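You operate a simulated robot arm through the tools that you are given. There is no shell and no other tool. Be economical: measure what you need, move in short steps, check, and stop when the job is done.

The job below is to be done with a simulated two-armed robot. You get a single attempt, and the scene is never put back.

Task
Take the blue tea towel from the worktop by the kettle and lay it out flat on the worktop above the washer.

Only the result counts: the job must be done as asked and must still hold three seconds after the hand-in. Knocking over, shifting, dropping, spilling or breaking anything else fails it. Flat cloth is picked up by pressing the open fingertips on it (5 to 10 N) and closing them slowly along it; thin cloth reads only 2 to 8 mm in the jaws.

Robot
Two 7-joint arms with two-finger parallel grippers on one trunk, on a base that drives. Base frame: it is fixed to the floor where the robot stands at the start and does not move with it; the origin is under the middle of the robot, x ahead of it, y to its left, z up. Lengths are in mm, angles in rad, forces in N, time in s.
The left shoulder is at the start at [50, 161, 1098], the right one opposite. With the tool pointing down near the work surface each hand reaches from about 240 to 680 mm from the robot's upright axis, wherever it stands, measured 20 degrees to its own side. Places, roughly: worktop above the washer [1400, -700, 900]; blue tea towel [1750, 0, 1000]. Payload 3.43 kg a hand.
The TCP of each hand is the grasp point between the finger pads, 30 mm short of the fingertips. In the tool frame z runs along the fingers and y along their closing line. The gripper opens to 94 mm. The fingers are 28 mm wide and 10 mm thick; the gripper's body (50 by 96 mm) begins 55 mm behind the TCP.
Orientation is told as [roll, pitch, yaw] about the base's x, y, z axes, in that order, counted from this pose: with the fingers straight down and closing along the base's y, the tool's x points along the base's -x, its y along +y and its z along -z.

Tools
- The arms move only by the tool nudge_tool. It takes "left_motion", "right_motion" or both (then of equal length, played together; a hand with none holds still); each is a list of rows, each an object (a shift or turn left out is 0, a gripper value left out holds the last) with "slide": the shift along the tool's x, y, z in mm, a list of three; "dr": the turn, a rotation vector about the tool's x, y, z in rad, a list of three; "fingers": the finger opening in mm, from 0 to 94. In form: [{"slide": [dx, dy, dz], "dr": [ax, ay, az], "fingers": fingers}, ...]. A call has 1 to 10 rows; each row is the pose to reach, as a shift and turn from the pose commanded when the call began, along the tool's axes at that moment. A row lasts 0.2 s, in which the tool goes at most 50 mm and 0.15 rad; a call with a longer step from one row to the next is refused whole, and so is a gripper value outside its range. Where a pose cannot be reached the arm comes as near as it can. A force on the tool above 40 N (or 10 N above the force at the start of the call, whichever is more), or a blocked arm, ends the call early, and 0.2 s more pass. Each finger travels about 45 mm/s and halts on what it meets, pressing with about 34 N; the grip force reading is that of the motor and also rises with nothing between the fingers. The clock runs only during rows and for 0.2 s after the last one: add rows that repeat a pose to give the fingers time. It gives the time, the measured TCP pose, the force on the tool (base axes), the opening and the grip force at its end, in the units of the frame above (readings bear some noise).
- Cameras (640 x 400 px; columns grow to the right, rows downward): "scene" is now at [131.1, -7.3, 1265.3]; the picture's right is [-0.07, -1.00, 0.00], its down [-0.16, 0.01, -0.99] and it looks along [0.99, -0.07, -0.16] (base axes); focal length 287 px, centre (320, 200). "left" rides on the left gripper at [76, -14, -103] in its tool frame; the picture's right is [0.18, 0.98, 0.00], its down [-0.75, 0.14, -0.64] and it looks along [-0.63, 0.12, 0.77] (tool axes); focal length 243 px, centre (320, 200). "right" rides on the right gripper at [76, 14, -102] in its tool frame; the picture's right is [-0.18, 0.98, 0.00], its down [-0.75, -0.14, -0.64] and it looks along [-0.63, -0.12, 0.77] (tool axes); focal length 243 px, centre (320, 200). There is no depth. A picture from a camera that has moved, and an enlarged one, comes with that camera's place and axes in the base frame and with its lens.
- snapshot(camera): a new picture of that camera. It takes no simulated time.
- move_column(by): slides the trunk up (or, below 0, down) by that many mm; the arms and the scene camera ride with it, the base frame stays. It gives what a move gives, with no picture.
- roll_base(legs): drives the robot by 1 to 6 legs, each [ahead, left, turn to the left] in mm, mm and rad, along the robot's own axes; the way and the turn of a leg run together, so that a leg with both is an arc; at most 1500 mm and 3.142 rad a leg. The arms and the cameras ride along, it lands a little off, and it stops where it bumps. It gives what a move gives.
- head_to(pan, tilt): turns the head with the scene camera to pan (to the left, within 1.396 rad either way) and tilt (down, from -0.506 to 1.204), counted from straight ahead of the robot. It gives what a move gives.
- enlarge(camera, box): a new picture of the part [left, top, right, bottom] of that camera's present view, enlarged. It takes no simulated time.
- sign_off(): hands the job in; it is judged then, once.

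Work in short steps. Places have to be worked out from the pictures, the camera data and where the tool is seen: move nearer, look again, correct. Check each grasp and each placing, and mend what went wrong. You have 120 turns and 88 pictures in all, those below and enlarged ones among them. Open the grippers and draw the arms clear of the work before you hand the job in, unless the task says otherwise; then end with one line.

The tools are called after "Request:" as a command line: name --argument value ..., lists and objects as JSON in quotes. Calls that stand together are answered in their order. nudge_tool: Moves the arms, as the interface text tells. Its arguments: {"type":"object","properties":{"left_motion":{"type":"array"},"right_motion":{"type":"array"}},"required":[]} The other tools are called the same way: move_column (by) slides the trunk up or down; roll_base (legs) drives the base; head_to (pan, tilt) turns the head that bears the scene camera; snapshot (camera) takes a picture; enlarge (camera, box) takes an enlarged picture of a part of a camera's view; sign_off () hands the job in.

At the start:

```text
clock: 0.0
left_position: [512.2, 181.5, 1047.9]
left_tool_rot: [-0.001, -0.001, 0.002]
left_ft_force: [-0.1, -0.7, 0.1]
left_width: 94.0
left_grasp_force: 0.1
right_position: [387.8, -134.8, 1151.7]
right_tool_rot: [0.0, 0.0, 0.0]
right_ft_force: [0.1, 0.0, 0.2]
right_width: 94.2
right_grasp_force: 0.1
trunk travel left (down, up): [-125.0, 142.0]
robot x, y, heading: [-3.9, -2.5, -0.001]
head pan, tilt: [-0.066, 0.157]
```

scene: 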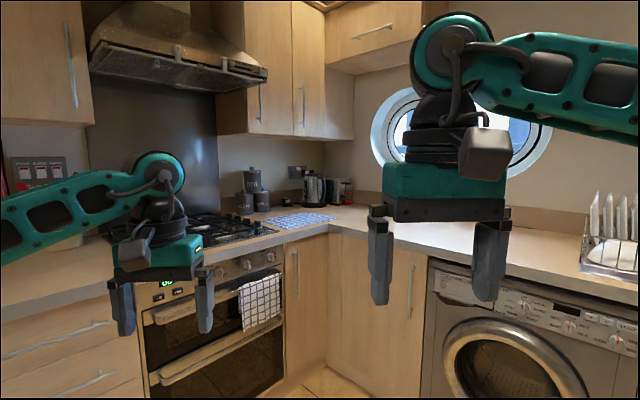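
right: 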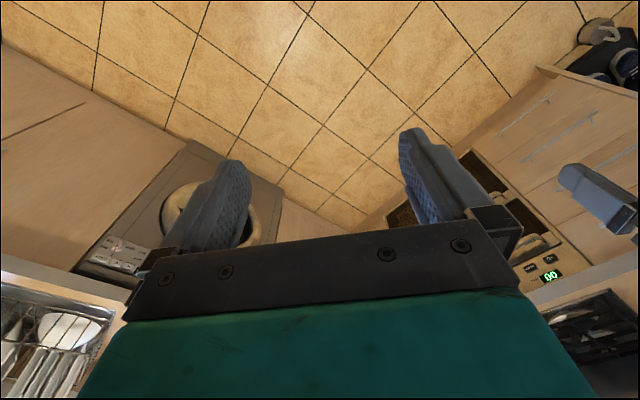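
left: 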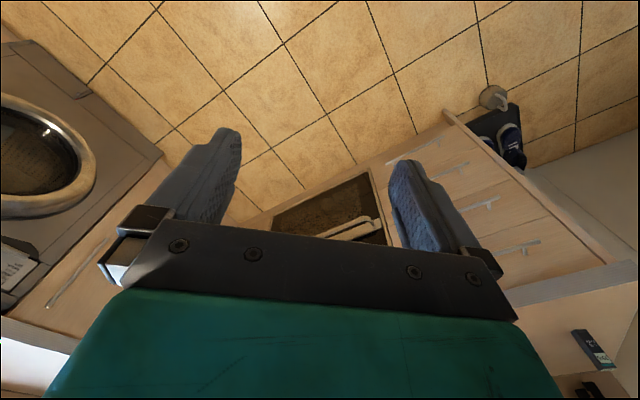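

The towel appears at about (1860, 0) beside the inner corner of an L-shaped worktop rotated about 45°. I'll enlarge the area for details.

Request:
enlarge --camera "scene" --box '[220, 150, 380, 250]'

Request:
head_to --pan -0.5 --tilt 0.3

Request:
snapshot --camera "scene"

```text
4.00 times, centred on (300, 200) of scene
camera zoom: at [131.1, -7.3, 1265.3], right [-0.07, -1.0, 0.0], down [-0.16, 0.01, -0.99], along [0.99, -0.07, -0.16], focal length 1147 px, centre (400, 200)
```

zoom: 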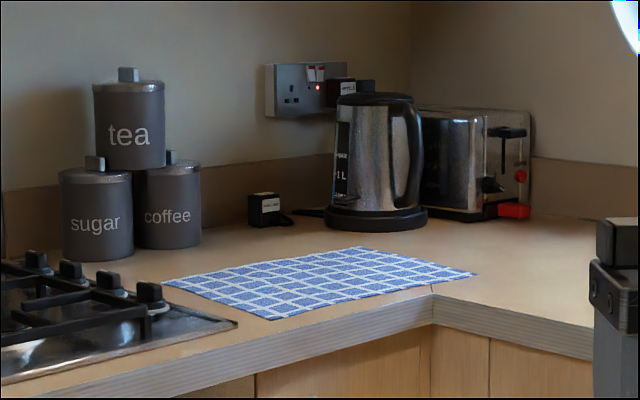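

```text
clock: 0.9
left_position: [512.4, 181.4, 1048.6]
left_tool_rot: [0.0, 0.001, 0.001]
left_ft_force: [-0.3, 0.4, 0.6]
left_width: 94.2
left_grasp_force: 0.1
right_position: [388.2, -133.2, 1151.7]
right_tool_rot: [0.001, 0.0, 0.001]
right_ft_force: [0.4, 0.0, -0.5]
right_width: 94.0
right_grasp_force: 0.1
trunk travel left (down, up): [-125.0, 142.0]
robot x, y, heading: [0.0, 4.7, 0.004]
head pan, tilt: [-0.499, 0.3]
```

```text
83 pictures are left
camera scene: at [120.5, -45.7, 1252.0], right [-0.48, -0.88, 0.0], down [-0.26, 0.14, -0.96], along [0.84, -0.46, -0.3], focal length 287 px, centre (320, 200)
```

scene: 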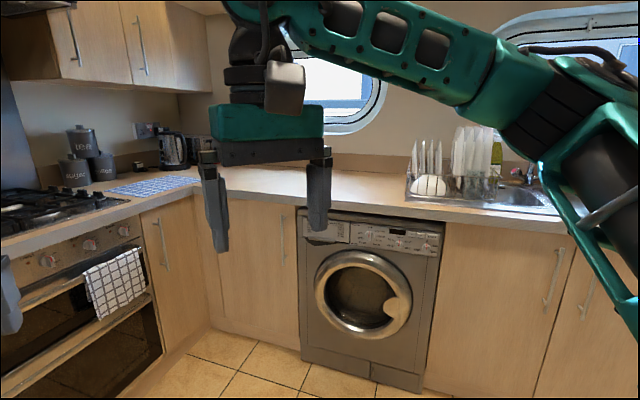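

Corners of the towel work out to about (1650,66), (1897,243), (2145,-65), (1906,-247): ~300×400, aligned with the left counter (heading ≈0.64). The inner worktop corner is near (1778,-163). I drive closer in line with that corner and look again.

Request:
roll_base --legs '[[900, -60, 0.1]]'

Request:
head_to --pan -0.1 --tilt 0.6

Request:
snapshot --camera "scene"

Request:
snapshot --camera "left"

```text
clock: 5.6
left_position: [1378.9, 225.3, 1047.2]
left_tool_rot: [0.001, -0.002, 0.11]
left_ft_force: [-0.2, -0.4, -0.3]
left_width: 93.9
left_grasp_force: 0.2
right_position: [1288.5, -101.1, 1151.4]
right_tool_rot: [0.002, 0.002, 0.111]
right_ft_force: [0.7, 0.3, -0.4]
right_width: 94.1
right_grasp_force: 0.1
trunk travel left (down, up): [-125.0, 142.0]
robot x, y, heading: [887.8, -10.3, 0.111]
head pan, tilt: [-0.499, 0.3]
```

```text
clock: 6.5
left_position: [1378.7, 225.6, 1047.9]
left_tool_rot: [0.002, 0.001, 0.111]
left_ft_force: [-1.0, 0.8, -0.6]
left_width: 94.1
left_grasp_force: 0.1
right_position: [1288.7, -100.4, 1150.5]
right_tool_rot: [0.0, 0.001, 0.11]
right_ft_force: [0.0, 0.1, -0.1]
right_width: 93.9
right_grasp_force: 0.0
trunk travel left (down, up): [-125.0, 142.0]
robot x, y, heading: [887.5, -10.9, 0.113]
head pan, tilt: [-0.099, 0.6]
```

```text
82 pictures are left
camera scene: at [1015.9, -6.5, 1224.5], right [0.01, -1.0, 0.0], down [-0.56, -0.01, -0.83], along [0.83, 0.01, -0.56], focal length 287 px, centre (320, 200)
```

scene: 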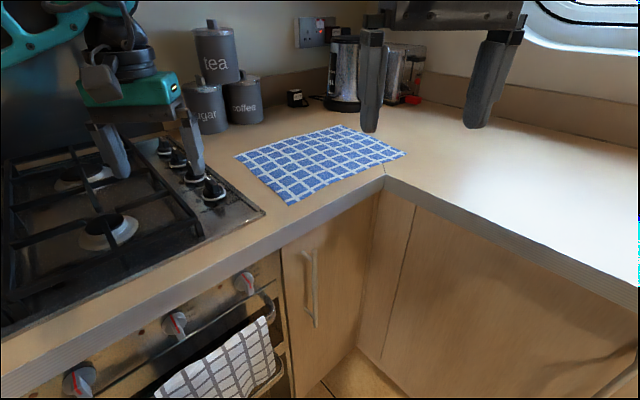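

```text
81 pictures are left
camera left: at [1304.0, 202.6, 1151.2], right [-0.29, 0.96, 0.0], down [0.73, 0.22, 0.64], along [0.61, 0.19, -0.77], focal length 243 px, centre (320, 200)
```

left: 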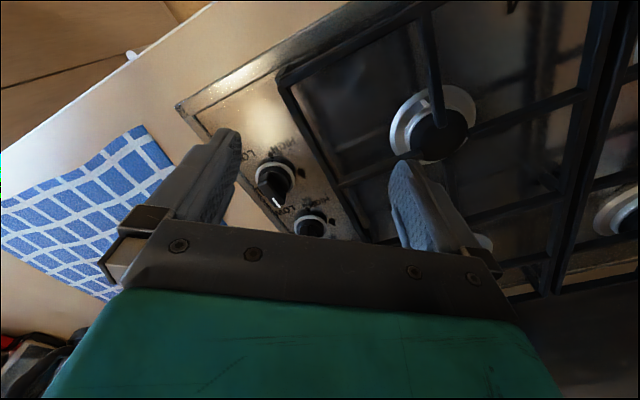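

Combining three views, the surface is nearer z≈915 than 861, and the towel is ~255×350 with its near edge from (1448,60) to (1668,-211). Counter inner corner is at about (1532,-135). I drive a bit nearer so both near corners are in reach.

Request:
roll_base --legs '[[180, -78, -0.05]]'

Request:
head_to --pan -0.05 --tilt 0.75

Request:
snapshot --camera "scene"

```text
clock: 8.0
left_position: [1572.6, 138.3, 1048.3]
left_tool_rot: [-0.002, 0.001, 0.062]
left_ft_force: [1.5, -0.5, -0.3]
left_width: 93.8
left_grasp_force: 0.1
right_position: [1466.6, -182.7, 1150.5]
right_tool_rot: [0.0, -0.001, 0.063]
right_ft_force: [0.4, 0.7, -0.2]
right_width: 93.7
right_grasp_force: 0.0
trunk travel left (down, up): [-125.0, 142.0]
robot x, y, heading: [1074.5, -69.5, 0.057]
head pan, tilt: [-0.099, 0.6]
```

```text
clock: 8.7
left_position: [1573.9, 139.6, 1047.1]
left_tool_rot: [0.0, -0.001, 0.064]
left_ft_force: [-0.2, 0.0, -0.1]
left_width: 93.9
left_grasp_force: 0.0
right_position: [1467.4, -183.0, 1150.9]
right_tool_rot: [0.0, 0.001, 0.061]
right_ft_force: [0.3, 0.3, 0.4]
right_width: 93.8
right_grasp_force: 0.1
trunk travel left (down, up): [-125.0, 142.0]
robot x, y, heading: [1073.6, -69.2, 0.057]
head pan, tilt: [-0.051, 0.75]
```

```text
80 pictures are left
camera scene: at [1193.5, -71.1, 1211.7], right [0.01, -1.0, 0.0], down [-0.68, -0.01, -0.73], along [0.73, 0.01, -0.68], focal length 287 px, centre (320, 200)
```

scene: 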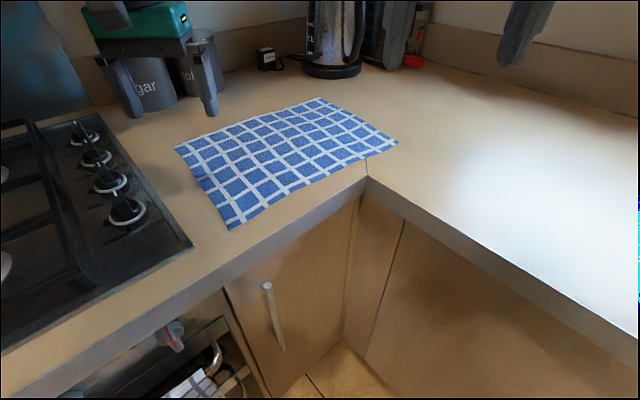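

The new view confirms: near edge from F≈(1451,55) to R≈(1677,-221), surface ≈915. I bring both hands above points just inside the two near corners, turned so the fingers close along the edge, tips about 30 mm above the cloth.

Request:
nudge_tool --left_motion '[{"slide": [13, -13, 10], "dr": [0, 0, -0.087], "fingers": 45}, {"slide": [26, -27, 20], "dr": [0, 0, -0.174]}, {"slide": [39, -40, 31], "dr": [0, 0, -0.261]}, {"slide": [53, -54, 41], "dr": [0, 0, -0.348]}, {"slide": [66, -67, 51], "dr": [0, 0, -0.436]}, {"slide": [79, -81, 62], "dr": [0, 0, -0.523]}, {"slide": [92, -94, 72], "dr": [0, 0, -0.61]}, {"slide": [92, -94, 72], "dr": [0, 0, -0.61]}]' --right_motion '[{"slide": [-29, -2, 25], "dr": [0, 0, -0.087], "fingers": 45}, {"slide": [-58, -4, 50], "dr": [0, 0, -0.174]}, {"slide": [-86, -5, 75], "dr": [0, 0, -0.261]}, {"slide": [-115, -7, 101], "dr": [0, 0, -0.348]}, {"slide": [-144, -9, 126], "dr": [0, 0, -0.436]}, {"slide": [-173, -11, 151], "dr": [0, 0, -0.523]}, {"slide": [-202, -13, 176], "dr": [0, 0, -0.61]}, {"slide": [-202, -13, 176], "dr": [0, 0, -0.61]}]'

Request:
snapshot --camera "scene"

Request:
snapshot --camera "left"

Request:
snapshot --camera "right"

```text
clock: 10.5
left_position: [1486.4, 39.6, 976.4]
left_tool_rot: [-0.001, 0.0, 0.671]
left_ft_force: [-0.3, 0.2, -0.2]
left_width: 44.8
left_grasp_force: 0.0
right_position: [1639.9, -208.9, 981.3]
right_tool_rot: [-0.001, 0.0, 0.651]
right_ft_force: [0.3, 0.1, 1.3]
right_width: 45.0
right_grasp_force: 0.0
right hand out of reach, approached as far as the arm can: row 7, 8
trunk travel left (down, up): [-125.0, 142.0]
robot x, y, heading: [1069.8, -74.0, 0.063]
head pan, tilt: [-0.051, 0.75]
```

```text
79 pictures are left
camera scene: at [1193.6, -71.3, 1211.6], right [0.01, -1.0, 0.0], down [-0.68, -0.01, -0.73], along [0.73, 0.01, -0.68], focal length 287 px, centre (320, 200)
```

scene: 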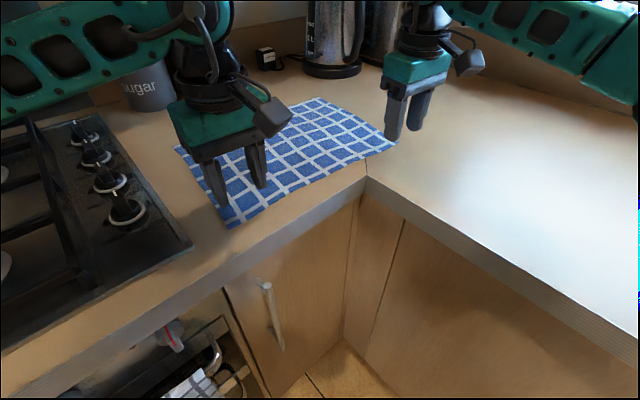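

```text
78 pictures are left
camera left: at [1434.7, -19.3, 1080.0], right [-0.76, 0.65, 0.0], down [0.5, 0.58, 0.64], along [0.42, 0.49, -0.77], focal length 243 px, centre (320, 200)
```

left: 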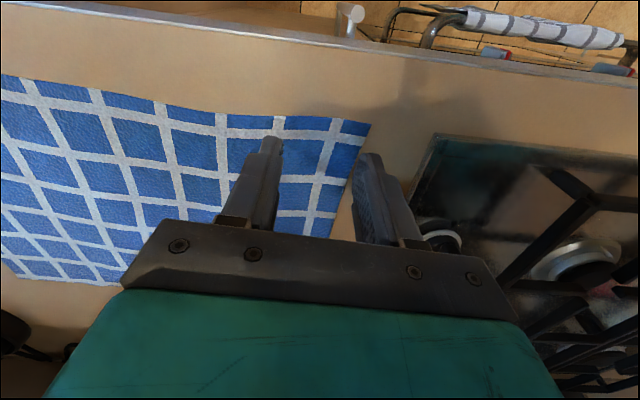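

```text
77 pictures are left
camera right: at [1573.6, -242.9, 1082.7], right [-0.45, 0.89, 0.0], down [0.68, 0.34, 0.64], along [0.57, 0.29, -0.77], focal length 243 px, centre (320, 200)
```

right: 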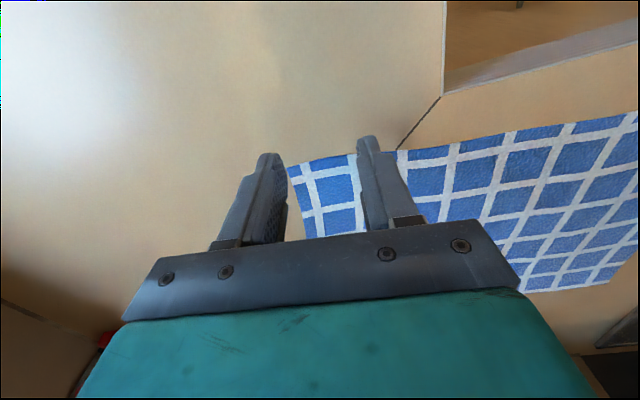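

Left hand is placed well over its corner; the right arm is about 40 mm short of its reach. I inch the base forward 45 mm and check poses.

Request:
roll_base --legs '[[45, 0, 0]]'

```text
clock: 11.5
left_position: [1516.6, 41.8, 977.8]
left_tool_rot: [-0.002, -0.001, 0.679]
left_ft_force: [0.0, -0.5, 0.0]
left_width: 45.0
left_grasp_force: 0.1
right_position: [1673.8, -206.9, 982.2]
right_tool_rot: [-0.001, -0.001, 0.654]
right_ft_force: [0.4, 1.3, 0.2]
right_width: 45.0
right_grasp_force: 0.0
trunk travel left (down, up): [-125.0, 142.0]
robot x, y, heading: [1104.3, -70.4, 0.066]
head pan, tilt: [-0.051, 0.75]
stopped in leg 1: the robot was blocked; the commanded pose is now the measured one
```

The base touched the cabinet after 33 mm, so this is as near as it gets. I now fine-aim both hands to (1492,33) and (1664,-177) and lower them until the tips are about 8 mm above the cloth.

Request:
nudge_tool --left_motion '[{"slide": [12, 4, 0]}, {"slide": [24.7, 8.6, 0]}, {"slide": [24.7, 8.6, 12]}, {"slide": [24.7, 8.6, 22]}, {"slide": [24.7, 8.6, 22]}]' --right_motion '[{"slide": [-5, 15, 0]}, {"slide": [-10.4, 29.7, 0]}, {"slide": [-10.4, 29.7, 15]}, {"slide": [-10.4, 29.7, 27]}, {"slide": [-10.4, 29.7, 27]}]'

Request:
snapshot --camera "left"

Request:
snapshot --camera "right"

```text
clock: 12.7
left_position: [1492.9, 32.2, 952.9]
left_tool_rot: [0.001, -0.002, 0.679]
left_ft_force: [0.2, -0.9, 0.3]
left_width: 45.1
left_grasp_force: 0.0
right_position: [1663.9, -175.7, 952.3]
right_tool_rot: [0.002, -0.001, 0.655]
right_ft_force: [-0.3, -0.5, -0.7]
right_width: 45.0
right_grasp_force: 0.0
trunk travel left (down, up): [-125.0, 142.0]
robot x, y, heading: [1103.3, -74.0, 0.07]
head pan, tilt: [-0.051, 0.75]
```

```text
76 pictures are left
camera left: at [1441.4, -26.4, 1057.4], right [-0.76, 0.65, 0.0], down [0.5, 0.58, 0.64], along [0.42, 0.49, -0.77], focal length 243 px, centre (320, 200)
```

left: 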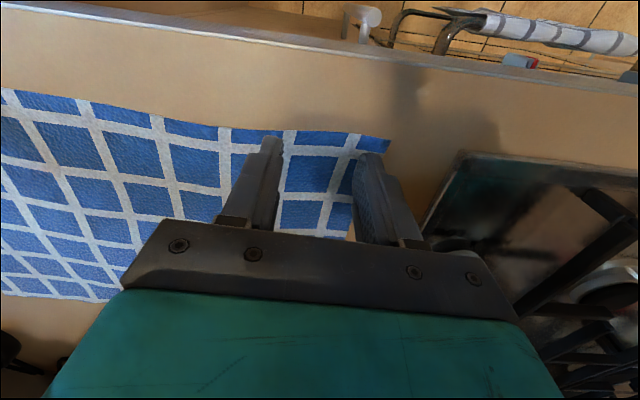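

```text
75 pictures are left
camera right: at [1596.0, -210.4, 1055.1], right [-0.45, 0.89, 0.0], down [0.68, 0.35, 0.64], along [0.57, 0.29, -0.77], focal length 243 px, centre (320, 200)
```

right: 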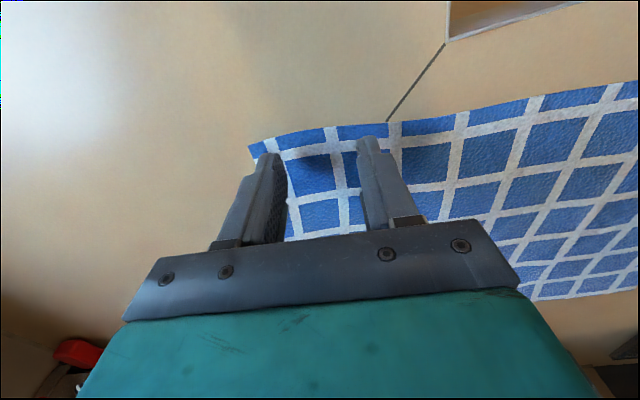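

Tips are right at the side margins, so I shift each 8 mm inwards and lower to about expected contact, reading forces.

Request:
nudge_tool --left_motion '[{"slide": [0, -8, 0]}, {"slide": [0, -8, 4]}, {"slide": [0, -8, 7]}, {"slide": [0, -8, 7]}]' --right_motion '[{"slide": [0, 8, 0]}, {"slide": [0, 8, 4]}, {"slide": [0, 8, 7]}, {"slide": [0, 8, 7]}]'

```text
clock: 13.7
left_position: [1497.0, 26.2, 947.9]
left_tool_rot: [0.0, 0.0, 0.68]
left_ft_force: [-0.9, 0.4, -0.4]
left_width: 45.0
left_grasp_force: 0.1
right_position: [1660.0, -169.6, 946.0]
right_tool_rot: [0.0, 0.001, 0.656]
right_ft_force: [-0.8, -0.3, -0.6]
right_width: 44.9
right_grasp_force: 0.1
trunk travel left (down, up): [-125.0, 142.0]
robot x, y, heading: [1102.9, -73.7, 0.065]
head pan, tilt: [-0.051, 0.75]
```

No contact yet; lowering 3 mm more.

Request:
nudge_tool --left_motion '[{"slide": [0, 0, 1.5]}, {"slide": [0, 0, 3]}, {"slide": [0, 0, 3]}]' --right_motion '[{"slide": [0, 0, 1.5]}, {"slide": [0, 0, 3]}, {"slide": [0, 0, 3]}]'

```text
clock: 14.5
left_position: [1497.8, 26.1, 945.5]
left_tool_rot: [0.001, 0.0, 0.68]
left_ft_force: [0.2, 0.0, 0.4]
left_width: 45.2
left_grasp_force: 0.1
right_position: [1659.4, -169.3, 942.4]
right_tool_rot: [0.0, 0.001, 0.654]
right_ft_force: [-0.6, 0.3, 0.7]
right_width: 45.1
right_grasp_force: 0.0
trunk travel left (down, up): [-125.0, 142.0]
robot x, y, heading: [1102.2, -74.0, 0.063]
head pan, tilt: [-0.051, 0.75]
```

Still free; another 3 mm.

Request:
nudge_tool --left_motion '[{"slide": [0, 0, 1.5]}, {"slide": [0, 0, 3]}, {"slide": [0, 0, 3]}]' --right_motion '[{"slide": [0, 0, 1]}, {"slide": [0, 0, 2]}, {"slide": [0, 0, 2]}]'

```text
clock: 15.3
left_position: [1497.3, 27.0, 942.2]
left_tool_rot: [0.0, -0.001, 0.68]
left_ft_force: [-0.7, 0.3, 0.5]
left_width: 44.8
left_grasp_force: 0.0
right_position: [1658.9, -169.1, 940.9]
right_tool_rot: [0.0, 0.0, 0.654]
right_ft_force: [0.5, -0.2, 3.0]
right_width: 44.8
right_grasp_force: 0.0
trunk travel left (down, up): [-125.0, 142.0]
robot x, y, heading: [1105.9, -75.9, 0.065]
head pan, tilt: [-0.051, 0.75]
```

Right is touching (3 N) at z≈941; pressing slightly more with both.

Request:
nudge_tool --left_motion '[{"slide": [0, 0, 1]}, {"slide": [0, 0, 2]}, {"slide": [0, 0, 2]}]' --right_motion '[{"slide": [0, 0, 0.5]}, {"slide": [0, 0, 1]}, {"slide": [0, 0, 1]}]'

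```text
clock: 16.1
left_position: [1497.4, 25.6, 941.4]
left_tool_rot: [-0.003, -0.001, 0.681]
left_ft_force: [1.0, 0.4, 9.5]
left_width: 44.8
left_grasp_force: 0.1
right_position: [1659.5, -169.7, 941.9]
right_tool_rot: [-0.003, -0.003, 0.654]
right_ft_force: [1.5, 0.3, 8.3]
right_width: 44.8
right_grasp_force: 0.1
trunk travel left (down, up): [-125.0, 142.0]
robot x, y, heading: [1106.6, -74.1, 0.064]
head pan, tilt: [-0.051, 0.75]
```

Both press 8–10 N, so surface is z≈911. Now I close the fingers slowly.

Request:
nudge_tool --left_motion '[{"fingers": 40}, {"fingers": 35}, {"fingers": 30}, {"fingers": 25}, {"fingers": 20}, {"fingers": 15}, {"fingers": 10}, {"fingers": 5}, {"fingers": 0}, {"fingers": 0}]' --right_motion '[{"fingers": 40}, {"fingers": 35}, {"fingers": 30}, {"fingers": 25}, {"fingers": 20}, {"fingers": 15}, {"fingers": 10}, {"fingers": 5}, {"fingers": 0}, {"fingers": 0}]'

Request:
snapshot --camera "left"

Request:
snapshot --camera "right"

```text
clock: 18.3
left_position: [1497.4, 26.1, 942.0]
left_tool_rot: [-0.003, -0.003, 0.678]
left_ft_force: [8.3, -11.0, 13.2]
left_width: 1.9
left_grasp_force: 33.9
right_position: [1658.3, -168.8, 941.7]
right_tool_rot: [0.001, -0.004, 0.657]
right_ft_force: [-7.6, 7.5, 11.2]
right_width: 2.1
right_grasp_force: 34.2
trunk travel left (down, up): [-125.0, 142.0]
robot x, y, heading: [1106.1, -74.0, 0.07]
head pan, tilt: [-0.051, 0.75]
```

```text
74 pictures are left
camera left: at [1445.4, -33.3, 1044.7], right [-0.76, 0.65, 0.0], down [0.49, 0.58, 0.64], along [0.42, 0.49, -0.77], focal length 243 px, centre (320, 200)
```

left: 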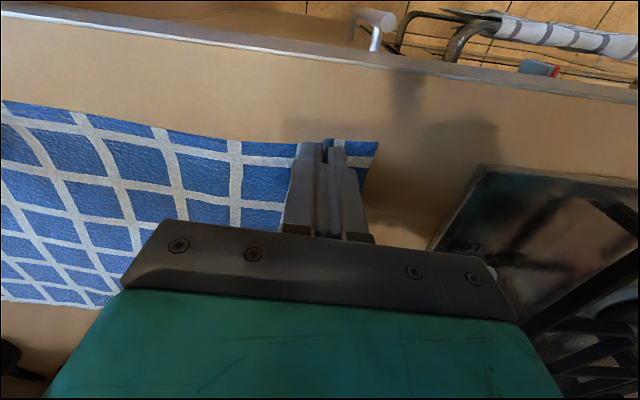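

```text
73 pictures are left
camera right: at [1590.2, -203.9, 1043.7], right [-0.45, 0.89, 0.0], down [0.68, 0.35, 0.64], along [0.57, 0.29, -0.77], focal length 243 px, centre (320, 200)
```

right: 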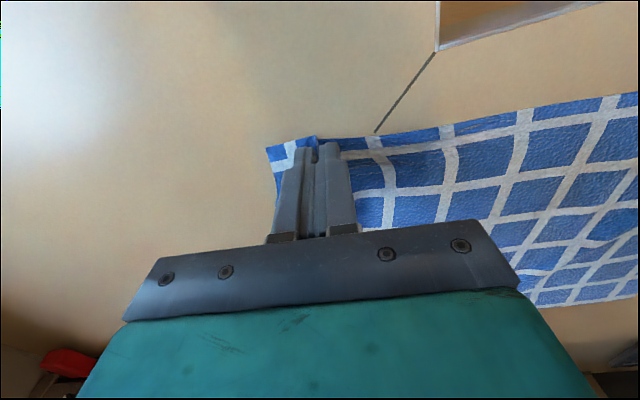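

Both grips read ~2 mm with the cloth visibly pinched. I lift 60 mm and check the hold.

Request:
nudge_tool --left_motion '[{"slide": [0, 0, -10]}, {"slide": [0, -3, -25]}, {"slide": [0, -3, -40]}, {"slide": [0, -3, -60]}, {"slide": [0, -3, -60]}]' --right_motion '[{"slide": [0, 0, -10]}, {"slide": [0, 3, -25]}, {"slide": [0, 3, -40]}, {"slide": [0, 3, -60]}, {"slide": [0, 3, -60]}]'

Request:
snapshot --camera "scene"

```text
clock: 19.5
left_position: [1501.1, 23.6, 999.7]
left_tool_rot: [0.0, -0.001, 0.681]
left_ft_force: [3.1, -3.8, 0.5]
left_width: 2.2
left_grasp_force: 33.8
right_position: [1657.9, -168.8, 1001.8]
right_tool_rot: [0.0, 0.0, 0.655]
right_ft_force: [-3.7, 3.3, 0.1]
right_width: 2.5
right_grasp_force: 34.1
trunk travel left (down, up): [-125.0, 142.0]
robot x, y, heading: [1106.1, -71.2, 0.067]
head pan, tilt: [-0.051, 0.75]
```

```text
72 pictures are left
camera scene: at [1225.2, -71.2, 1211.6], right [0.02, -1.0, 0.0], down [-0.68, -0.01, -0.73], along [0.73, 0.01, -0.68], focal length 287 px, centre (320, 200)
```

scene: 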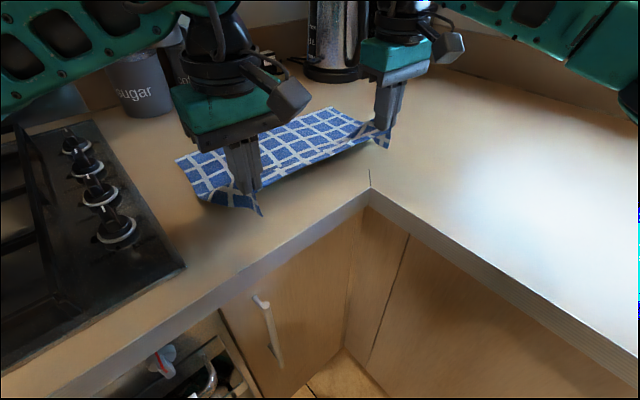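

The hold is good. I raise the trunk by 140 mm to lift the towel clear.

Request:
move_column --by 140

Request:
nudge_tool --left_motion '[{"slide": [10, 0, -25]}, {"slide": [20, 0, -45]}, {"slide": [30, 0, -65]}, {"slide": [30, 0, -65]}]' --right_motion '[{"slide": [10, 0, -25]}, {"slide": [20, 0, -45]}, {"slide": [30, 0, -65]}, {"slide": [30, 0, -65]}]'

Request:
snapshot --camera "scene"

```text
clock: 21.1
left_position: [1501.8, 23.3, 1139.4]
left_tool_rot: [0.0, 0.001, 0.68]
left_ft_force: [1.7, -2.6, 0.8]
left_width: 2.0
left_grasp_force: 34.1
right_position: [1658.0, -168.6, 1140.6]
right_tool_rot: [0.0, 0.001, 0.655]
right_ft_force: [-2.9, 3.6, 0.6]
right_width: 2.2
right_grasp_force: 33.9
trunk travel left (down, up): [-265.0, 2.0]
robot x, y, heading: [1104.5, -76.9, 0.064]
head pan, tilt: [-0.051, 0.75]
```

```text
clock: 22.1
left_position: [1479.6, 4.4, 1205.9]
left_tool_rot: [0.001, -0.001, 0.681]
left_ft_force: [2.3, -3.3, -1.1]
left_width: 2.0
left_grasp_force: 33.7
right_position: [1633.3, -187.9, 1207.3]
right_tool_rot: [0.0, 0.0, 0.656]
right_ft_force: [-1.7, 3.1, -0.9]
right_width: 2.6
right_grasp_force: 34.7
trunk travel left (down, up): [-265.0, 2.0]
robot x, y, heading: [1100.9, -72.5, 0.071]
head pan, tilt: [-0.051, 0.75]
```

```text
71 pictures are left
camera scene: at [1225.5, -71.0, 1351.5], right [0.02, -1.0, 0.0], down [-0.68, -0.01, -0.73], along [0.73, 0.01, -0.68], focal length 287 px, centre (320, 200)
```

scene: 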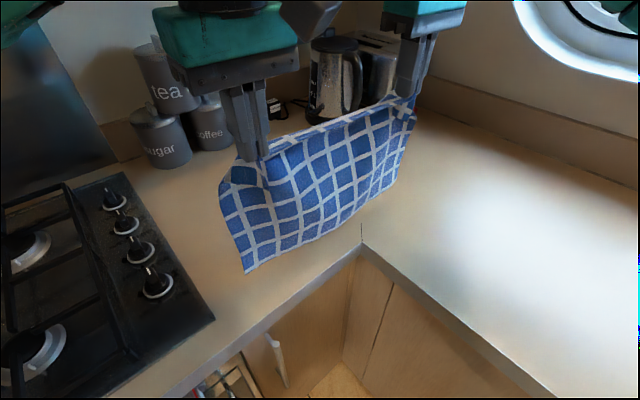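

The towel hangs cleanly and is clear of the worktop. I back off and look towards the washer.

Request:
roll_base --legs '[[-300, 0, 0]]'

Request:
head_to --pan -1.0 --tilt 0.6

Request:
snapshot --camera "scene"

```text
clock: 24.2
left_position: [1176.6, -15.7, 1206.5]
left_tool_rot: [0.0, 0.0, 0.684]
left_ft_force: [2.4, -2.5, -0.1]
left_width: 2.0
left_grasp_force: 33.9
right_position: [1332.0, -207.5, 1206.1]
right_tool_rot: [0.001, -0.002, 0.66]
right_ft_force: [-2.4, 3.2, 0.3]
right_width: 2.4
right_grasp_force: 34.4
trunk travel left (down, up): [-265.0, 2.0]
robot x, y, heading: [802.6, -94.2, 0.069]
head pan, tilt: [-0.051, 0.75]
```

```text
clock: 25.4
left_position: [1177.3, -15.5, 1204.7]
left_tool_rot: [0.0, -0.001, 0.683]
left_ft_force: [2.9, -2.6, 0.7]
left_width: 2.0
left_grasp_force: 34.2
right_position: [1333.2, -206.6, 1206.1]
right_tool_rot: [0.0, 0.001, 0.661]
right_ft_force: [-2.9, 3.2, -0.3]
right_width: 2.3
right_grasp_force: 34.1
trunk travel left (down, up): [-265.0, 2.0]
robot x, y, heading: [803.9, -96.2, 0.07]
head pan, tilt: [-1.0, 0.6]
```

```text
70 pictures are left
camera scene: at [893.7, -164.0, 1364.5], right [-0.8, -0.6, 0.0], down [-0.34, 0.45, -0.82], along [0.49, -0.66, -0.57], focal length 287 px, centre (320, 200)
```

scene: 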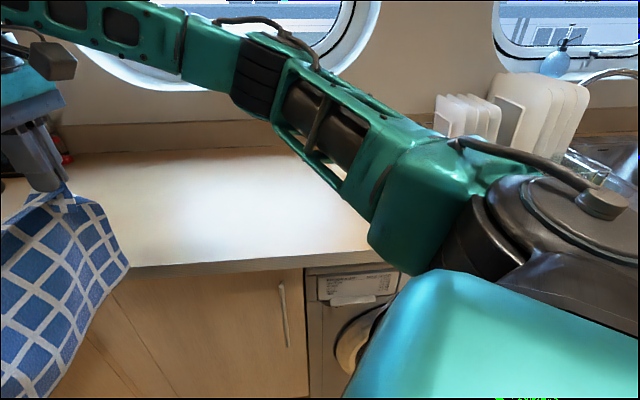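

The right arm blocks the view, but the washer's left side is at about u≈650 along the counter (axis toward the first corner), and the counter front is ~500 mm away. I first square the towel to the robot's front by moving both hands to 450 ahead, ±126 to the sides.

Request:
nudge_tool --left_motion '[{"slide": [-17, 3, 0], "dr": [0, 0, 0.102]}, {"slide": [-34, 6, 0], "dr": [0, 0, 0.204]}, {"slide": [-50, 9, 0], "dr": [0, 0, 0.306]}, {"slide": [-67, 12, 0], "dr": [0, 0, 0.408]}, {"slide": [-84, 15, 0], "dr": [0, 0, 0.51]}, {"slide": [-101, 17.5, 0], "dr": [0, 0, 0.613]}, {"slide": [-101, 17.5, 0], "dr": [0, 0, 0.613]}]' --right_motion '[{"slide": [8, 10, 0], "dr": [0, 0, 0.098]}, {"slide": [16, 19, 0], "dr": [0, 0, 0.196]}, {"slide": [23, 29, 0], "dr": [0, 0, 0.295]}, {"slide": [31, 39, 0], "dr": [0, 0, 0.393]}, {"slide": [39, 48, 0], "dr": [0, 0, 0.492]}, {"slide": [47, 58, 0], "dr": [0, 0, 0.59]}, {"slide": [47, 58, 0], "dr": [0, 0, 0.59]}]'

Request:
roll_base --legs '[[0, 0, -1.0]]'

Request:
head_to --pan 0 --tilt 0.5

Request:
snapshot --camera "scene"

```text
clock: 27.0
left_position: [1245.7, 61.6, 1205.6]
left_tool_rot: [-0.003, -0.001, 0.069]
left_ft_force: [0.6, -8.0, 0.2]
left_width: 2.0
left_grasp_force: 34.2
right_position: [1259.9, -189.8, 1205.0]
right_tool_rot: [0.003, -0.001, 0.069]
right_ft_force: [-0.5, 7.6, -1.0]
right_width: 2.2
right_grasp_force: 33.9
trunk travel left (down, up): [-265.0, 2.0]
robot x, y, heading: [799.9, -94.1, 0.071]
head pan, tilt: [-1.0, 0.6]
```

```text
clock: 30.0
left_position: [1173.3, -381.8, 1206.0]
left_tool_rot: [0.001, 0.003, -0.93]
left_ft_force: [-8.4, -6.2, 0.0]
left_width: 2.0
left_grasp_force: 34.1
right_position: [970.0, -531.6, 1204.2]
right_tool_rot: [-0.001, 0.001, -0.931]
right_ft_force: [7.7, 6.6, -0.4]
right_width: 2.2
right_grasp_force: 33.8
trunk travel left (down, up): [-265.0, 2.0]
robot x, y, heading: [803.3, -96.0, -0.925]
head pan, tilt: [-1.0, 0.6]
```

```text
clock: 31.3
left_position: [1172.0, -382.3, 1205.9]
left_tool_rot: [0.0, 0.0, -0.933]
left_ft_force: [-7.1, -4.9, -0.5]
left_width: 2.2
left_grasp_force: 34.4
right_position: [971.6, -531.8, 1206.8]
right_tool_rot: [0.003, 0.0, -0.933]
right_ft_force: [7.4, 5.7, 0.6]
right_width: 2.1
right_grasp_force: 33.6
trunk travel left (down, up): [-265.0, 2.0]
robot x, y, heading: [807.0, -97.0, -0.928]
head pan, tilt: [0.0, 0.499]
```

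```text
69 pictures are left
camera scene: at [879.0, -201.1, 1373.6], right [-0.8, -0.6, 0.0], down [-0.29, 0.38, -0.88], along [0.52, -0.7, -0.48], focal length 287 px, centre (320, 200)
```

scene: 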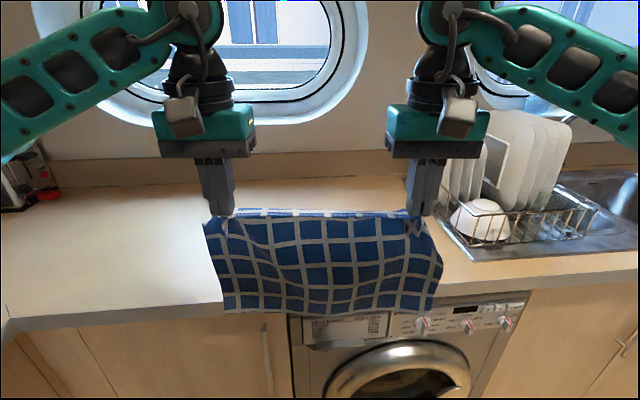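

Clear view: the washer spans roughly columns 290–530, with the sink drainer and rack starting at about column 440, leaving the left ~2/3 of the worktop above the washer free. The counter's true heading is about -0.84. I ease the cloth tension, then drive right/forward in part and look again.

Request:
nudge_tool --left_motion '[{"slide": [0, -3, -10]}, {"slide": [0, -3, -10]}]' --right_motion '[{"slide": [0, 3, -10]}, {"slide": [0, 3, -10]}]'

Request:
roll_base --legs '[[90, -144, 0.088]]'

Request:
snapshot --camera "scene"

```text
clock: 31.9
left_position: [1170.7, -384.6, 1216.0]
left_tool_rot: [0.0, 0.0, -0.93]
left_ft_force: [-2.3, -1.6, 0.0]
left_width: 2.0
left_grasp_force: 34.1
right_position: [973.0, -529.2, 1216.1]
right_tool_rot: [0.0, 0.0, -0.934]
right_ft_force: [2.2, 1.7, -0.8]
right_width: 2.2
right_grasp_force: 34.3
trunk travel left (down, up): [-265.0, 2.0]
robot x, y, heading: [801.5, -94.8, -0.929]
head pan, tilt: [0.0, 0.499]
```

```text
clock: 33.3
left_position: [1142.9, -510.1, 1216.2]
left_tool_rot: [-0.003, 0.002, -0.841]
left_ft_force: [-2.2, -1.5, -0.9]
left_width: 1.8
left_grasp_force: 33.1
right_position: [959.7, -672.7, 1215.1]
right_tool_rot: [0.004, 0.0, -0.844]
right_ft_force: [1.9, 0.4, 0.0]
right_width: 2.2
right_grasp_force: 34.2
trunk travel left (down, up): [-265.0, 2.0]
robot x, y, heading: [751.4, -252.6, -0.839]
head pan, tilt: [0.0, 0.499]
```

```text
68 pictures are left
camera scene: at [836.6, -354.0, 1373.5], right [-0.75, -0.67, 0.0], down [-0.32, 0.36, -0.88], along [0.59, -0.65, -0.48], focal length 287 px, centre (320, 200)
```

scene: 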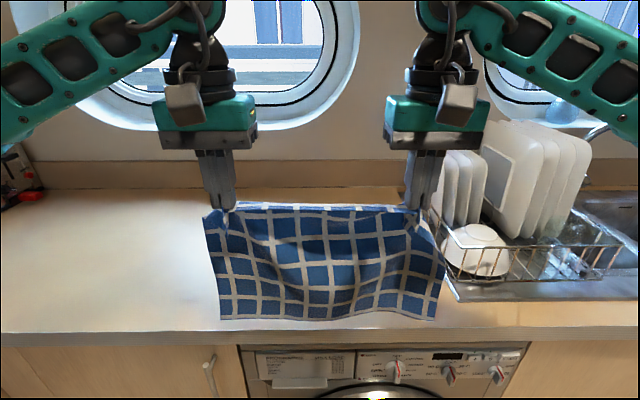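

Now square to the counter: front edge 476 mm ahead of the axis, washer spans lateral +149…-391, sink edge about -275. Centring the towel at lateral -50 puts it wholly above the washer with ~45 mm to the drainer. I drive 155 ahead, 50 right.

Request:
roll_base --legs '[[155, -50, 0]]'

Request:
head_to --pan 0 --tilt 0.75

Request:
snapshot --camera "scene"

```text
clock: 34.7
left_position: [1196.4, -633.1, 1215.4]
left_tool_rot: [-0.001, -0.002, -0.833]
left_ft_force: [-1.4, 0.6, 0.2]
left_width: 2.1
left_grasp_force: 34.3
right_position: [1015.5, -795.8, 1217.5]
right_tool_rot: [0.002, -0.003, -0.837]
right_ft_force: [0.7, 1.7, -0.2]
right_width: 2.3
right_grasp_force: 33.9
trunk travel left (down, up): [-265.0, 2.0]
robot x, y, heading: [798.9, -383.2, -0.834]
head pan, tilt: [0.0, 0.499]
stopped in leg 1: the robot was blocked; the commanded pose is now the measured one
```

```text
clock: 35.5
left_position: [1198.7, -633.5, 1215.7]
left_tool_rot: [-0.001, 0.001, -0.833]
left_ft_force: [-0.7, -1.1, -0.1]
left_width: 2.0
left_grasp_force: 34.0
right_position: [1015.8, -796.7, 1214.0]
right_tool_rot: [0.001, 0.001, -0.837]
right_ft_force: [0.6, 1.0, -0.2]
right_width: 2.3
right_grasp_force: 33.8
trunk travel left (down, up): [-265.0, 2.0]
robot x, y, heading: [802.1, -379.9, -0.836]
head pan, tilt: [0.0, 0.75]
```

```text
67 pictures are left
camera scene: at [886.2, -472.9, 1351.7], right [-0.74, -0.67, 0.0], down [-0.46, 0.51, -0.73], along [0.49, -0.54, -0.68], focal length 287 px, centre (320, 200)
```

scene: 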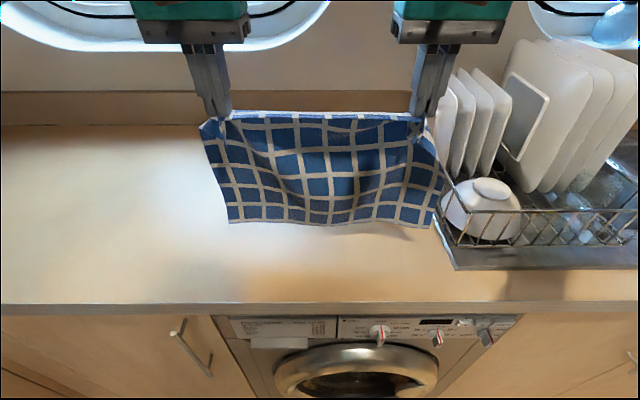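

The base bumped the washer front about 20 mm short; good enough (counter front ≈350 ahead). I extend both hands forward ~200 mm (and 10 mm right) at the same height, then look.

Request:
nudge_tool --left_motion '[{"slide": [-35, -2, 0]}, {"slide": [-70, -4, 0]}, {"slide": [-105, -6, 0]}, {"slide": [-140, -8, 0]}, {"slide": [-170, -10, 0]}, {"slide": [-200, -10, 0]}, {"slide": [-200, -10, 0]}]' --right_motion '[{"slide": [-35, -2, 0]}, {"slide": [-70, -4, 0]}, {"slide": [-105, -6, 0]}, {"slide": [-140, -8, 0]}, {"slide": [-170, -10, 0]}, {"slide": [-200, -10, 0]}, {"slide": [-200, -10, 0]}]'

Request:
snapshot --camera "scene"

```text
clock: 37.1
left_position: [1307.9, -758.5, 1206.8]
left_tool_rot: [-0.006, 0.0, -0.84]
left_ft_force: [-11.5, -9.7, -0.5]
left_width: 1.9
left_grasp_force: 33.5
left hand out of reach, approached as far as the arm can: row 5, 6, 7
right_position: [1119.3, -930.2, 1213.1]
right_tool_rot: [0.005, 0.002, -0.832]
right_ft_force: [10.5, 9.8, -0.9]
right_width: 2.2
right_grasp_force: 34.6
right hand out of reach, approached as far as the arm can: row 5, 6, 7
trunk travel left (down, up): [-265.0, 2.0]
robot x, y, heading: [804.5, -380.8, -0.83]
head pan, tilt: [0.0, 0.75]
```

```text
66 pictures are left
camera scene: at [887.0, -472.5, 1351.6], right [-0.74, -0.67, 0.0], down [-0.46, 0.51, -0.73], along [0.49, -0.54, -0.68], focal length 287 px, centre (320, 200)
```

scene: 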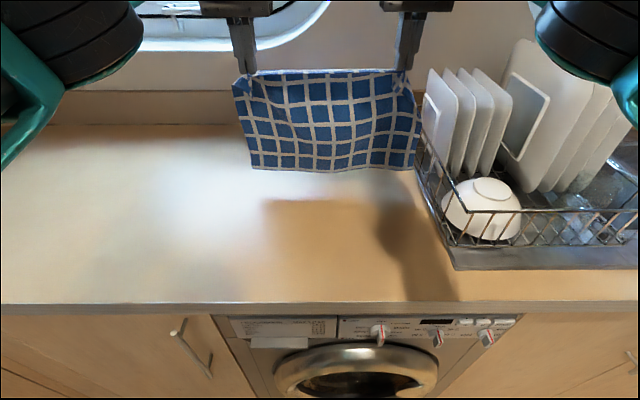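

Hands reach 619 mm ahead, a bit stretched; reach grows as they go down. I lower 45 mm so the far edge nears the surface and check the readings.

Request:
nudge_tool --left_motion '[{"slide": [0, -2, 15]}, {"slide": [0, -4, 30]}, {"slide": [0, -4, 45]}, {"slide": [0, -4, 45]}]' --right_motion '[{"slide": [0, 2, 15]}, {"slide": [0, 4, 30]}, {"slide": [0, 4, 45]}, {"slide": [0, 4, 45]}]'

Request:
snapshot --camera "scene"

```text
clock: 38.1
left_position: [1306.5, -761.2, 1162.1]
left_tool_rot: [-0.002, -0.001, -0.835]
left_ft_force: [-5.7, -5.3, -0.2]
left_width: 2.0
left_grasp_force: 34.2
right_position: [1120.9, -928.8, 1166.2]
right_tool_rot: [0.003, -0.001, -0.837]
right_ft_force: [5.8, 4.7, 0.5]
right_width: 2.1
right_grasp_force: 34.4
trunk travel left (down, up): [-265.0, 2.0]
robot x, y, heading: [807.2, -381.8, -0.837]
head pan, tilt: [0.0, 0.75]
```

```text
65 pictures are left
camera scene: at [886.0, -472.8, 1351.7], right [-0.74, -0.67, 0.0], down [-0.46, 0.51, -0.73], along [0.49, -0.54, -0.68], focal length 287 px, centre (320, 200)
```

scene: 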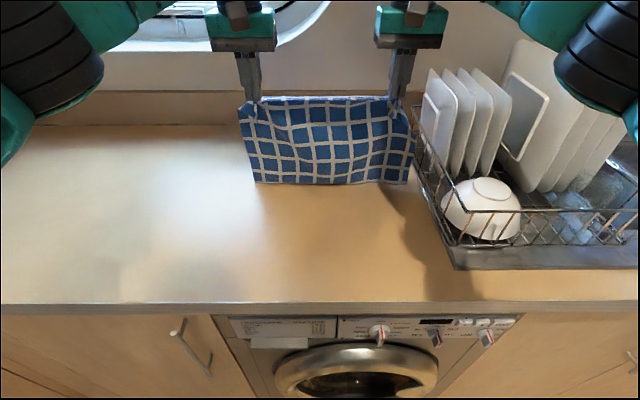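

The bottom edge is still ~25–30 mm above the worktop. I lower 30 mm more while reaching 30 mm further forward.

Request:
nudge_tool --left_motion '[{"slide": [-10, -1, 8]}, {"slide": [-20, -1, 16]}, {"slide": [-30, -1, 24]}, {"slide": [-30, -1, 30]}, {"slide": [-30, -1, 30]}]' --right_motion '[{"slide": [-10, 1, 8]}, {"slide": [-20, 1, 16]}, {"slide": [-30, 1, 24]}, {"slide": [-30, 1, 30]}, {"slide": [-30, 1, 30]}]'

Request:
enlarge --camera "scene" --box '[180, 50, 500, 250]'

```text
clock: 39.3
left_position: [1318.1, -770.1, 1130.0]
left_tool_rot: [-0.003, 0.0, -0.835]
left_ft_force: [-8.7, -7.6, 0.0]
left_width: 2.0
left_grasp_force: 33.8
left hand out of reach, approached as far as the arm can: row 2, 3, 4, 5
right_position: [1131.9, -942.2, 1135.6]
right_tool_rot: [0.004, 0.0, -0.835]
right_ft_force: [9.0, 7.8, -0.5]
right_width: 2.3
right_grasp_force: 33.9
right hand out of reach, approached as far as the arm can: row 2, 3, 4, 5
trunk travel left (down, up): [-265.0, 2.0]
robot x, y, heading: [807.5, -382.0, -0.837]
head pan, tilt: [0.0, 0.75]
```

```text
2.00 times, centred on (340, 150) of scene
camera zoom: at [886.1, -472.9, 1351.7], right [-0.74, -0.67, 0.0], down [-0.46, 0.51, -0.73], along [0.49, -0.54, -0.68], focal length 574 px, centre (280, 300)
```

zoom: 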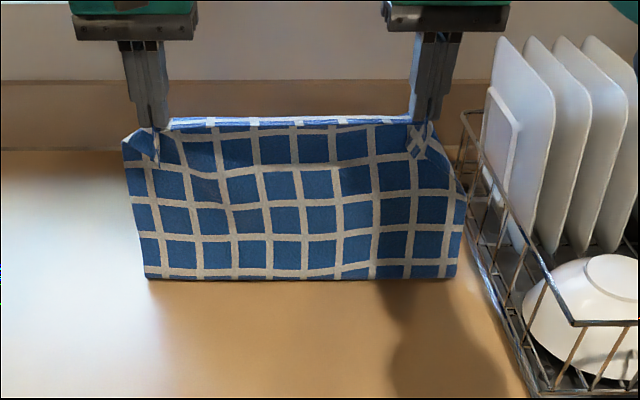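

The far edge is at the surface about 634 mm ahead. I now draw the hands back along an arc around it, keeping the cloth nearly taut and easing 10 mm left away from the rack; first half, then look.

Request:
nudge_tool --left_motion '[{"slide": [20, 0, 0]}, {"slide": [45, 1, 0]}, {"slide": [80, 3, 5]}, {"slide": [118, 5, 12]}, {"slide": [145, 6, 30]}, {"slide": [145, 6, 30]}]' --right_motion '[{"slide": [20, 2, 0]}, {"slide": [45, 4, 0]}, {"slide": [80, 6, 5]}, {"slide": [118, 8, 12]}, {"slide": [145, 10, 30]}, {"slide": [145, 10, 30]}]'

Request:
snapshot --camera "scene"

```text
clock: 40.7
left_position: [1224.3, -660.9, 1097.0]
left_tool_rot: [0.0, 0.001, -0.835]
left_ft_force: [-3.5, -2.7, 0.2]
left_width: 2.2
left_grasp_force: 34.4
right_position: [1042.1, -828.7, 1106.0]
right_tool_rot: [0.002, 0.001, -0.836]
right_ft_force: [3.8, 3.5, -0.9]
right_width: 2.1
right_grasp_force: 34.1
trunk travel left (down, up): [-265.0, 2.0]
robot x, y, heading: [801.1, -380.5, -0.834]
head pan, tilt: [0.0, 0.75]
```

```text
63 pictures are left
camera scene: at [886.3, -473.1, 1351.6], right [-0.74, -0.67, 0.0], down [-0.46, 0.51, -0.73], along [0.49, -0.54, -0.68], focal length 287 px, centre (320, 200)
```

scene: 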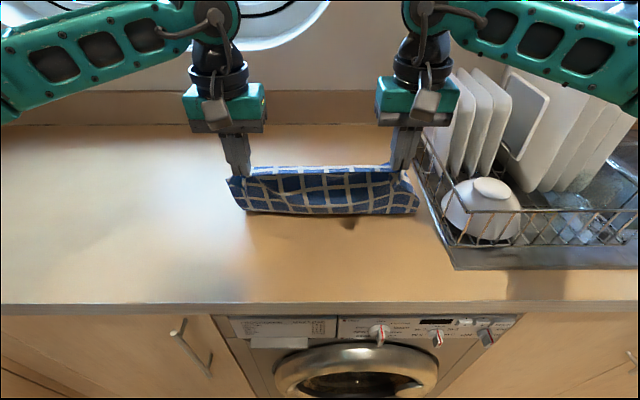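

The cloth trails forward as wanted. I continue the arc down to about 20 mm above the surface.

Request:
nudge_tool --left_motion '[{"slide": [22, 0, 22]}, {"slide": [42, 0, 47]}, {"slide": [58, 0, 72]}, {"slide": [73, 0, 96]}, {"slide": [86, 0, 118]}, {"slide": [98, 0, 133]}, {"slide": [98, 0, 133]}]' --right_motion '[{"slide": [22, 0, 26]}, {"slide": [42, 0, 54]}, {"slide": [58, 0, 80]}, {"slide": [73, 0, 104]}, {"slide": [86, 0, 126]}, {"slide": [98, 0, 142]}, {"slide": [98, 0, 142]}]'

Request:
snapshot --camera "scene"

```text
clock: 42.3
left_position: [1157.6, -587.1, 966.5]
left_tool_rot: [-0.002, 0.0, -0.835]
left_ft_force: [-2.9, -1.9, 0.5]
left_width: 1.9
left_grasp_force: 34.0
right_position: [977.5, -756.3, 965.1]
right_tool_rot: [0.005, 0.0, -0.837]
right_ft_force: [2.0, 3.1, 0.2]
right_width: 2.1
right_grasp_force: 34.2
trunk travel left (down, up): [-265.0, 2.0]
robot x, y, heading: [804.1, -381.8, -0.834]
head pan, tilt: [0.0, 0.75]
```

```text
62 pictures are left
camera scene: at [886.2, -473.0, 1351.6], right [-0.74, -0.67, 0.0], down [-0.46, 0.51, -0.73], along [0.49, -0.54, -0.68], focal length 287 px, centre (320, 200)
```

scene: 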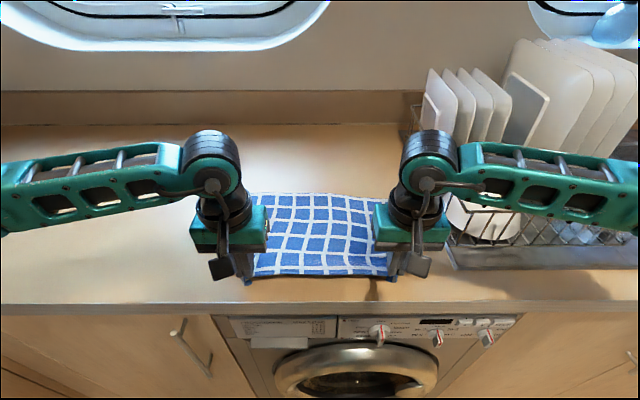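

The towel lies nicely flat with its far edge ~619 ahead. I lower the hands to light contact before releasing.

Request:
nudge_tool --left_motion '[{"slide": [0, 0, 8]}, {"slide": [0, 0, 16]}, {"slide": [0, 0, 22]}, {"slide": [0, 0, 22]}]' --right_motion '[{"slide": [0, 0, 8]}, {"slide": [0, 0, 16]}, {"slide": [0, 0, 21]}, {"slide": [0, 0, 21]}]'

```text
clock: 43.3
left_position: [1158.9, -586.8, 943.5]
left_tool_rot: [-0.001, 0.0, -0.835]
left_ft_force: [-3.2, -4.1, 1.2]
left_width: 2.0
left_grasp_force: 33.6
right_position: [976.0, -754.6, 944.3]
right_tool_rot: [0.002, 0.0, -0.837]
right_ft_force: [3.7, 2.3, 1.1]
right_width: 2.2
right_grasp_force: 33.9
trunk travel left (down, up): [-265.0, 2.0]
robot x, y, heading: [805.2, -380.2, -0.827]
head pan, tilt: [0.0, 0.75]
```

Nearly at contact; pressing 2.5 mm more so that opening the fingers spreads the pinched cloth back out.

Request:
nudge_tool --left_motion '[{"slide": [0, 0, 1.5]}, {"slide": [0, 0, 2.5]}, {"slide": [0, 0, 2.5]}]' --right_motion '[{"slide": [0, 0, 1.5]}, {"slide": [0, 0, 3]}, {"slide": [0, 0, 3]}]'

```text
clock: 44.1
left_position: [1159.3, -586.4, 943.1]
left_tool_rot: [-0.002, -0.003, -0.831]
left_ft_force: [-2.0, -2.9, 9.2]
left_width: 2.4
left_grasp_force: 33.9
right_position: [976.3, -754.5, 942.6]
right_tool_rot: [0.002, -0.004, -0.837]
right_ft_force: [3.0, 1.1, 15.1]
right_width: 2.0
right_grasp_force: 34.3
trunk travel left (down, up): [-265.0, 2.0]
robot x, y, heading: [803.3, -381.8, -0.829]
head pan, tilt: [0.0, 0.75]
```

Contact at 9–15 N. Now I open the fingers slowly to 45 mm, easing the right one 0.7 mm up.

Request:
nudge_tool --left_motion '[{"fingers": 6}, {"fingers": 10}, {"fingers": 15}, {"fingers": 20}, {"fingers": 25}, {"fingers": 30}, {"fingers": 35}, {"fingers": 40}, {"fingers": 45}, {"fingers": 45}]' --right_motion '[{"slide": [0, 0, -0.7], "fingers": 6}, {"slide": [0, 0, -0.7], "fingers": 10}, {"slide": [0, 0, -0.7], "fingers": 15}, {"slide": [0, 0, -0.7], "fingers": 20}, {"slide": [0, 0, -0.7], "fingers": 25}, {"slide": [0, 0, -0.7], "fingers": 30}, {"slide": [0, 0, -0.7], "fingers": 35}, {"slide": [0, 0, -0.7], "fingers": 40}, {"slide": [0, 0, -0.7], "fingers": 45}, {"slide": [0, 0, -0.7], "fingers": 45}]'

Request:
snapshot --camera "left"

Request:
snapshot --camera "right"

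```text
clock: 46.3
left_position: [1158.2, -586.4, 942.0]
left_tool_rot: [-0.001, -0.002, -0.836]
left_ft_force: [-2.0, -1.6, 14.0]
left_width: 43.4
left_grasp_force: 0.2
right_position: [975.3, -754.1, 941.8]
right_tool_rot: [0.001, -0.003, -0.837]
right_ft_force: [-2.3, -2.0, 15.7]
right_width: 43.3
right_grasp_force: 0.0
trunk travel left (down, up): [-265.0, 2.0]
robot x, y, heading: [806.4, -381.1, -0.836]
head pan, tilt: [0.0, 0.75]
```

```text
61 pictures are left
camera left: at [1095.9, -539.7, 1045.8], right [0.6, 0.8, 0.0], down [0.61, -0.46, 0.64], along [0.51, -0.39, -0.77], focal length 243 px, centre (320, 200)
```

left: 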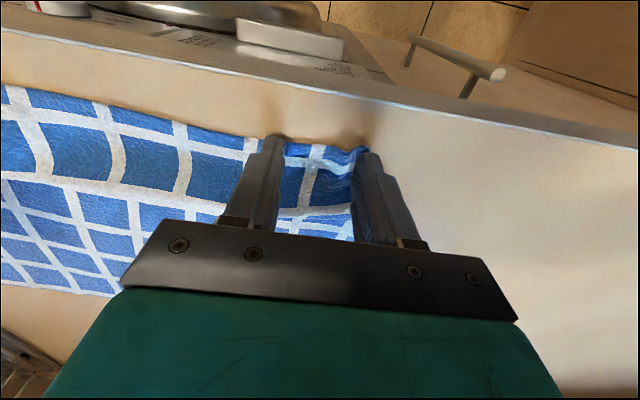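

```text
60 pictures are left
camera right: at [935.7, -687.9, 1044.1], right [0.85, 0.52, 0.0], down [0.4, -0.65, 0.64], along [0.34, -0.55, -0.77], focal length 243 px, centre (320, 200)
```

right: 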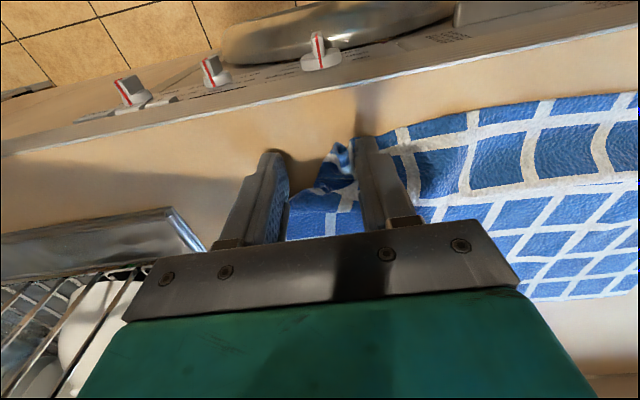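

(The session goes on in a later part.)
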